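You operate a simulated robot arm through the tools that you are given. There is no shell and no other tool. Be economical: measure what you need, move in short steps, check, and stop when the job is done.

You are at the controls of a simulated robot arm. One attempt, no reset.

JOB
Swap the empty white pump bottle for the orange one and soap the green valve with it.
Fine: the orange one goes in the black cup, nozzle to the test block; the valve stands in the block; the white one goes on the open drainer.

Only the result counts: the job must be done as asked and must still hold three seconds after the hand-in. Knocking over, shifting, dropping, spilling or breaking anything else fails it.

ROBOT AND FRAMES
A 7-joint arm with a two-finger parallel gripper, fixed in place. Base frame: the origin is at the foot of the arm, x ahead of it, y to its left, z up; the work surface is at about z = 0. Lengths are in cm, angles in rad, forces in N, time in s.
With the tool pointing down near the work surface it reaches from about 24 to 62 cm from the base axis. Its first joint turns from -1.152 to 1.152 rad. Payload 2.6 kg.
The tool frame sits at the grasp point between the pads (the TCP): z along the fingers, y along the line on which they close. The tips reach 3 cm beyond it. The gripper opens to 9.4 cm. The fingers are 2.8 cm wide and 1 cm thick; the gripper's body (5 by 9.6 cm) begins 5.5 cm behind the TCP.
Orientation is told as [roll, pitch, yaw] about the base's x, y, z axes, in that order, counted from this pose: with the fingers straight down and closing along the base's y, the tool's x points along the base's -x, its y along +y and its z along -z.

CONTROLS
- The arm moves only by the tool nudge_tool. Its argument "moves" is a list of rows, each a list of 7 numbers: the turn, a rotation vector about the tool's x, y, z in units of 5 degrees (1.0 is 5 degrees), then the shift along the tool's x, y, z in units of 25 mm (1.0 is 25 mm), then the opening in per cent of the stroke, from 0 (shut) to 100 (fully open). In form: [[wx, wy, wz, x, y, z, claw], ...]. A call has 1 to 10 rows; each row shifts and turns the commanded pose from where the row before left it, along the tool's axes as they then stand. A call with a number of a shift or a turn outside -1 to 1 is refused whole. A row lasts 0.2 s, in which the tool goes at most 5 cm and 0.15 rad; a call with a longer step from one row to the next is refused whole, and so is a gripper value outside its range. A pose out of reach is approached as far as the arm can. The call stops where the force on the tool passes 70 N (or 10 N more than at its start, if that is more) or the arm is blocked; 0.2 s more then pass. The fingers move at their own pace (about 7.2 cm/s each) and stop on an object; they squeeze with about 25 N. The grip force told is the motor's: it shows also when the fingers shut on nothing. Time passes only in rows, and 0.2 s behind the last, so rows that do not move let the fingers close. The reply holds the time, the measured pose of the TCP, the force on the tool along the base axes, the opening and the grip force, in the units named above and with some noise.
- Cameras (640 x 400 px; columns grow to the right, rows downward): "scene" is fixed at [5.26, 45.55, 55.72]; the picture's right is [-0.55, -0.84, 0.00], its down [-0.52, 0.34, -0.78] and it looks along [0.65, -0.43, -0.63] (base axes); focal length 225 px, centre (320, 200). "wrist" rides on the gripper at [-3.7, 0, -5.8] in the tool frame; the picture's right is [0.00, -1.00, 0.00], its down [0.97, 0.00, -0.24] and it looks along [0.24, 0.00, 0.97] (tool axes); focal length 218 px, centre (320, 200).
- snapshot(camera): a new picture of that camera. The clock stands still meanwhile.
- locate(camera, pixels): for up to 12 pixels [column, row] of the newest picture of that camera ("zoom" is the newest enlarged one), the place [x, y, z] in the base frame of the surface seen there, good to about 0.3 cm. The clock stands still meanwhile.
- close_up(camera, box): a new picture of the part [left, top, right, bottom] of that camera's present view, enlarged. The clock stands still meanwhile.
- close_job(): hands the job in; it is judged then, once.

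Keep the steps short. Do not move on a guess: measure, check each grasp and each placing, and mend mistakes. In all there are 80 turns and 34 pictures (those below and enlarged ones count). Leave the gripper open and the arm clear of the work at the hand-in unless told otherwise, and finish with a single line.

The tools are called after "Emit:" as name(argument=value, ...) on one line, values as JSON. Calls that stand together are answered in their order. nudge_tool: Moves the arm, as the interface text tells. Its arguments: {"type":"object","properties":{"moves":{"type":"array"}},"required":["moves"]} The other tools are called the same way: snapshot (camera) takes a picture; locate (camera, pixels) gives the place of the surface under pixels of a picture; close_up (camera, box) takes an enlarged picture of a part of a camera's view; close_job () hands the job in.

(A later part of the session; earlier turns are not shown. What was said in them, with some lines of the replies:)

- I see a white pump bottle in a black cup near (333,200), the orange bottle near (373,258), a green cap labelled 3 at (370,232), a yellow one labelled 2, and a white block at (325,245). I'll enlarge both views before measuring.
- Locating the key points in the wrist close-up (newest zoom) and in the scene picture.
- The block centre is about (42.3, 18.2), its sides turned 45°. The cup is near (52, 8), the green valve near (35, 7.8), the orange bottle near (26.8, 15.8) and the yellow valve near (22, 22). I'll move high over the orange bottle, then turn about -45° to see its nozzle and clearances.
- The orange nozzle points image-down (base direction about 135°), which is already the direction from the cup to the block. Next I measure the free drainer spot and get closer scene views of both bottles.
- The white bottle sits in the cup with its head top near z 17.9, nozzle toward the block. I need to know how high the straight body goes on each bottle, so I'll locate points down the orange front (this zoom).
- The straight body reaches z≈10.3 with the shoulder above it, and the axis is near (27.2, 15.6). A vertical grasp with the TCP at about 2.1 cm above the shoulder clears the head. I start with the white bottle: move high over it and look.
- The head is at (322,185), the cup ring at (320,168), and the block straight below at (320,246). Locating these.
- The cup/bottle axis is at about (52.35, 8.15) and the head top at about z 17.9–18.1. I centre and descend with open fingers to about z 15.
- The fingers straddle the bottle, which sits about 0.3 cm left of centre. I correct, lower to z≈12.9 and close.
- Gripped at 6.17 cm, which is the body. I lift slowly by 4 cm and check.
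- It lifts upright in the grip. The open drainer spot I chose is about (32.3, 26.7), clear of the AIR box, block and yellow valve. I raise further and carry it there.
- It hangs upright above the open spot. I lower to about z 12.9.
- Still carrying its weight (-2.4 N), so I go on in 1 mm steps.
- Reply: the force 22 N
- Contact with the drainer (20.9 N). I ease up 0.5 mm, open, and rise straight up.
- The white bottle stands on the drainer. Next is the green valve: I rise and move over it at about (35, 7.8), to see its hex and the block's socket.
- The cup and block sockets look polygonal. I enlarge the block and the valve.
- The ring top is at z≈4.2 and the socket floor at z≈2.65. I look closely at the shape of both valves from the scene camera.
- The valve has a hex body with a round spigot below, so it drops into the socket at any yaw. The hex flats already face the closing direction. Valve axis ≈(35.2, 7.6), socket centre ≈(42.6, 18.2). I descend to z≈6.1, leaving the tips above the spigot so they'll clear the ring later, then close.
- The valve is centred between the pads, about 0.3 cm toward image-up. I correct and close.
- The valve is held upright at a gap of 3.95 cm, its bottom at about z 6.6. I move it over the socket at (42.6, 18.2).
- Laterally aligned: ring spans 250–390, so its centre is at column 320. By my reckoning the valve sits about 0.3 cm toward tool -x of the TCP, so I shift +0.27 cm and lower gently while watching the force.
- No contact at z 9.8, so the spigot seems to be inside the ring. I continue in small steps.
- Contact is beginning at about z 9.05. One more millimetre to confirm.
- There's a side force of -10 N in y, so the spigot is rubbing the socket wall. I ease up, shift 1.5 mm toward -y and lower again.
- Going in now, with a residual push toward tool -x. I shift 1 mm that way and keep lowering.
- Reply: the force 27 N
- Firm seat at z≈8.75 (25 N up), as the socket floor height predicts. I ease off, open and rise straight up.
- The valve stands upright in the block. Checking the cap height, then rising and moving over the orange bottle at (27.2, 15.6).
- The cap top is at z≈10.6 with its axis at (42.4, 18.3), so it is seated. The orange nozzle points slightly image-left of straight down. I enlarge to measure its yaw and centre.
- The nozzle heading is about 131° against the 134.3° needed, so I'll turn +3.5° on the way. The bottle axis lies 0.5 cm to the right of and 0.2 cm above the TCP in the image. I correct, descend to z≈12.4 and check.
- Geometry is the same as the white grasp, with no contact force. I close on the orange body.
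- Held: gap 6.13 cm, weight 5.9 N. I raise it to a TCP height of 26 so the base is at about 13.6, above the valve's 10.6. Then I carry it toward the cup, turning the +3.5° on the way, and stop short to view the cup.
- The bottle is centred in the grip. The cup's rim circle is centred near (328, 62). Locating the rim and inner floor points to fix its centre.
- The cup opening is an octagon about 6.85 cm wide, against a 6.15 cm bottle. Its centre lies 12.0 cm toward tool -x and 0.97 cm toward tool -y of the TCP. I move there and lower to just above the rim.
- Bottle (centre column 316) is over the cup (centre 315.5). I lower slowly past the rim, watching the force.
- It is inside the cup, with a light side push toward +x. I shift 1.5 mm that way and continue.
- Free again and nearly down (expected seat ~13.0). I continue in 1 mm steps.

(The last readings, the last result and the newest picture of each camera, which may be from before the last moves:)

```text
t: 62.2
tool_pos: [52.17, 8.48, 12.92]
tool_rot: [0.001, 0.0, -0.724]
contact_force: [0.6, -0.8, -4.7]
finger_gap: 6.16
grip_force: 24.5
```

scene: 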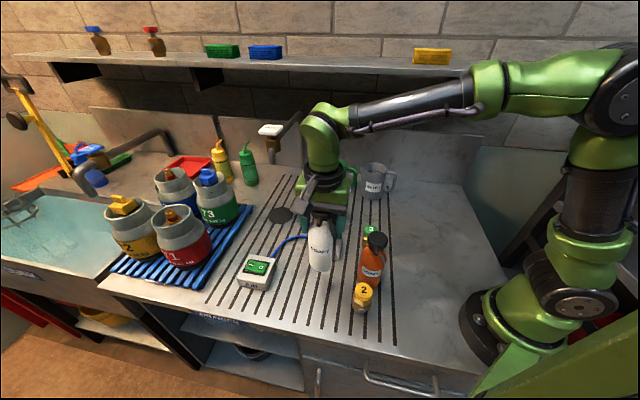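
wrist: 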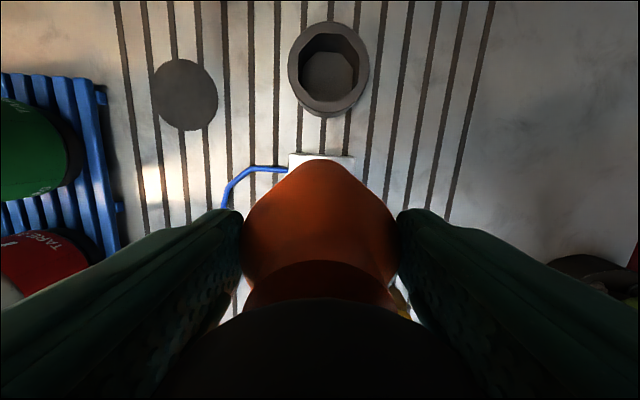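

Emit:
nudge_tool(moves=[[0, 0, 0, 0, 0, 0.04, 0], [0, 0, 0, 0, 0, 0, 0]])

Emit:
nudge_tool(moves=[[0, 0, 0, 0, 0, 0.03, 0], [0, 0, 0, 0, 0, 0, 0]])

```text
t: 62.8
tool_pos: [52.41, 8.41, 12.8]
tool_rot: [0.001, 0.0, -0.723]
contact_force: [-0.4, 0.0, -5.3]
finger_gap: 6.15
grip_force: 25.1
```

```text
t: 63.4
tool_pos: [52.43, 8.35, 12.82]
tool_rot: [0.002, -0.001, -0.723]
contact_force: [-4.1, -0.3, 7.3]
finger_gap: 6.16
grip_force: 25.7
```

Seated (force turned to +7 N). I open and rise clear, then look at the nozzle heading.

Emit:
nudge_tool(moves=[[0, 0, 0, 0, 0, -0.02, 0], [0, 0, 0, 0, 0, 0, 70], [0, 0, 0, 0, 0, 0, 80], [0, 0, 0, 0, 0, 0, 100], [0, 0, 0, 0, 0, 0, 100], [0, 0, 0, 0, 0, -0.5, 100], [0, 0, 0, 0, 0, -0.9, 100], [0, 0, 0, 0, 0, -1, 100], [0, 0, 0, 0, 0, -1, 100], [0, 0, 0, 0, 0, -1, 100]])

Emit:
nudge_tool(moves=[[0, 0, 0, 0, 0, -0.4, 50], [0, 0, 0, 0, 0, 0, 0], [0, 0, 0, 0, 0, 0, 0], [0, 0, 0, 0, 0, 0, 0], [0, 0, 0, 0, 0, 0, 0]])

Emit:
snapshot(camera="wrist")

```text
t: 65.6
tool_pos: [52.39, 8.53, 23.99]
tool_rot: [0.001, 0.002, -0.722]
contact_force: [0.0, 0.4, 0.8]
finger_gap: 9.42
grip_force: 0.1
```

```text
t: 66.8
tool_pos: [52.51, 8.45, 24.87]
tool_rot: [0.001, -0.002, -0.723]
contact_force: [0.3, 0.0, 0.3]
finger_gap: 0.0
grip_force: 25.0
```

```text
3 pictures are left
```

wrist: 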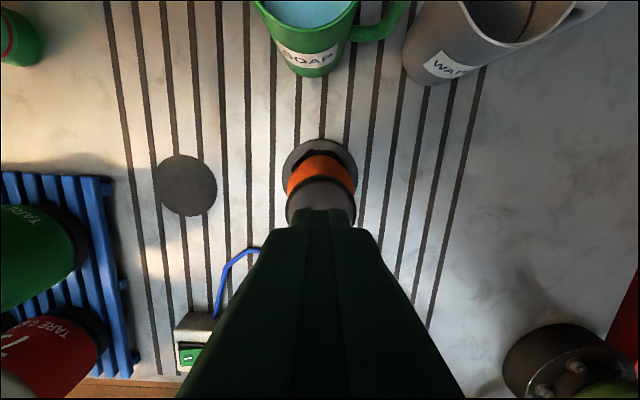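

The closed fingers hide the nozzle. I use one scene close-up to check it against the valve.

Emit:
close_up(camera="scene", box=[285, 150, 385, 260])

Emit:
locate(camera="zoom", pixels=[[325, 95], [320, 125], [318, 140], [318, 150], [322, 85], [335, 80], [278, 280], [278, 290]])

```text
3.64 times, centred on (335, 205) of scene
```

zoom: 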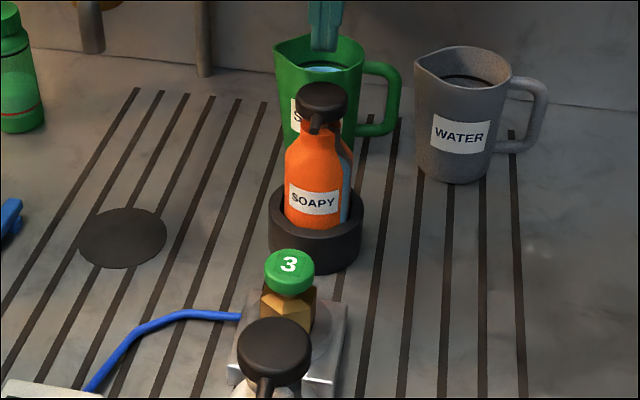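

```text
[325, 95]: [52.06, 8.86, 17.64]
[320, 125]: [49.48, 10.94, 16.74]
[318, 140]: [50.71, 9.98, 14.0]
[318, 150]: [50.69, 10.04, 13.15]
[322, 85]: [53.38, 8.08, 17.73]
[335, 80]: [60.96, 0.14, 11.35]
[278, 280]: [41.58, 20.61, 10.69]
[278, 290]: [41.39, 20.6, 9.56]
```

The nozzle points at the valve to within measurement noise, and the head centre (52.3, 8.4) is under the tips. I lower the closed fingers to just above the head.

Emit:
nudge_tool(moves=[[0, 0, 0, 0, 0, 0.5, 0], [0, 0, 0, 0, 0, 0.5, 0], [0, 0, 0, 0, 0, 0.3, 0], [0, 0, 0, 0, 0, 0.1, 0], [0, 0, 0, 0, 0, 0, 0]])

Emit:
nudge_tool(moves=[[0, 0, 0, 0, 0, 0.08, 0], [0, 0, 0, 0, 0, 0.08, 0], [0, 0, 0, 0, 0, 0, 0]])

Emit:
nudge_tool(moves=[[0, 0, 0, 0, 0, 0.06, 0], [0, 0, 0, 0, 0, 0.06, 0], [0, 0, 0, 0, 0, 0, 0]])

```text
t: 68.0
tool_pos: [52.49, 8.5, 21.5]
tool_rot: [0.001, 0.0, -0.721]
contact_force: [-0.2, -0.4, 0.0]
finger_gap: 0.0
grip_force: 24.6
```

```text
t: 68.8
tool_pos: [52.42, 8.3, 21.06]
tool_rot: [0.0, -0.001, -0.723]
contact_force: [1.0, -0.7, 0.0]
finger_gap: 0.0
grip_force: 24.8
```

```text
t: 69.6
tool_pos: [52.32, 8.44, 20.84]
tool_rot: [-0.002, -0.001, -0.722]
contact_force: [0.3, -0.3, 0.1]
finger_gap: 0.0
grip_force: 24.9
```

Tips at z≈17.8 with no contact yet, so I press on in small steps.

Emit:
nudge_tool(moves=[[0, 0, 0, 0, 0, 0.06, 0], [0, 0, 0, 0, 0, 0.06, 0], [0, 0, 0, 0, 0, 0, 0]])

Emit:
nudge_tool(moves=[[0, 0, 0, 0, 0, 0.06, 0], [0, 0, 0, 0, 0, 0.06, 0], [0, 0, 0, 0, 0, 0, 0]])

Emit:
nudge_tool(moves=[[0, 0, 0, 0, 0, 0.06, 0], [0, 0, 0, 0, 0, 0.06, 0], [0, 0, 0, 0, 0, 0, 0]])

```text
t: 70.4
tool_pos: [52.42, 8.33, 20.27]
tool_rot: [0.0, 0.0, -0.722]
contact_force: [-0.1, 0.0, 2.4]
finger_gap: 0.01
grip_force: 24.7
```

```text
t: 71.2
tool_pos: [52.34, 8.42, 20.11]
tool_rot: [-0.001, 0.0, -0.722]
contact_force: [1.7, -1.2, 4.5]
finger_gap: 0.01
grip_force: 24.9
```

```text
t: 72.0
tool_pos: [52.44, 8.55, 19.76]
tool_rot: [0.0, -0.001, -0.723]
contact_force: [-1.4, -1.6, 7.0]
finger_gap: 0.0
grip_force: 24.3
```

The pump is sliding with spring force (2.4, 4.5, 7 N). I press further in one stroke, until the stop, and hold.

Emit:
nudge_tool(moves=[[0, 0, 0, 0, 0, 0.08, 0], [0, 0, 0, 0, 0, 0.08, 0], [0, 0, 0, 0, 0, 0.08, 0], [0, 0, 0, 0, 0, 0, 0], [0, 0, 0, 0, 0, 0, 0]])

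```text
t: 73.2
tool_pos: [52.51, 8.48, 19.43]
tool_rot: [0.005, -0.005, -0.723]
contact_force: [-6.2, -5.3, 31.5]
finger_gap: 0.03
grip_force: 24.8
```

Hard stop at 31.5 N, so the pump is fully depressed. I look for soap on the valve before releasing.

Emit:
close_up(camera="scene", box=[295, 165, 365, 265])

```text
4.00 times, centred on (330, 215) of scene
```

zoom: 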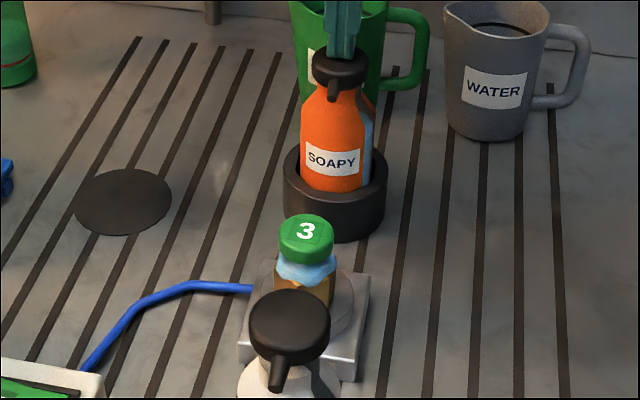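

Soap foam now rings the green valve below its cap. I rise straight up off the pump, well clear, and open the gripper.

Emit:
nudge_tool(moves=[[0, 0, 0, 0, 0, -0.2, 0], [0, 0, 0, 0, 0, -0.4, 0], [0, 0, 0, 0, 0, -0.6, 0], [0, 0, 0, 0, 0, -0.8, 0], [0, 0, 0, 0, 0, -0.9, 0], [0, 0, 0, 0, 0, -0.9, 50], [0, 0, 0, 0, 0, -0.9, 100], [0, 0, 0, 0, 0, -0.9, 100], [0, 0, 0, 0, 0, 0, 100], [0, 0, 0, 0, 0, 0, 100]])

Emit:
snapshot(camera="scene")

```text
t: 75.4
tool_pos: [52.49, 8.6, 32.83]
tool_rot: [0.0, 0.0, -0.722]
contact_force: [0.3, -0.1, -0.1]
finger_gap: 9.38
grip_force: 0.1
```

```text
0 pictures are left
```

scene: 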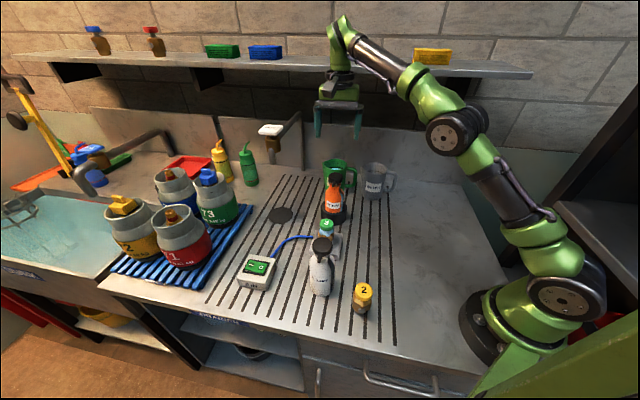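

The orange bottle is in the cup, the soaped valve in the block and the white bottle on the drainer; nothing else has moved and the arm is clear with the gripper open. Handing in.

Emit:
close_job()

```text
The job is handed in.
```

The orange bottle is in the black cup with its nozzle toward the test block, the green valve stands in the block with soap on it, and the white bottle is on the open drainer.
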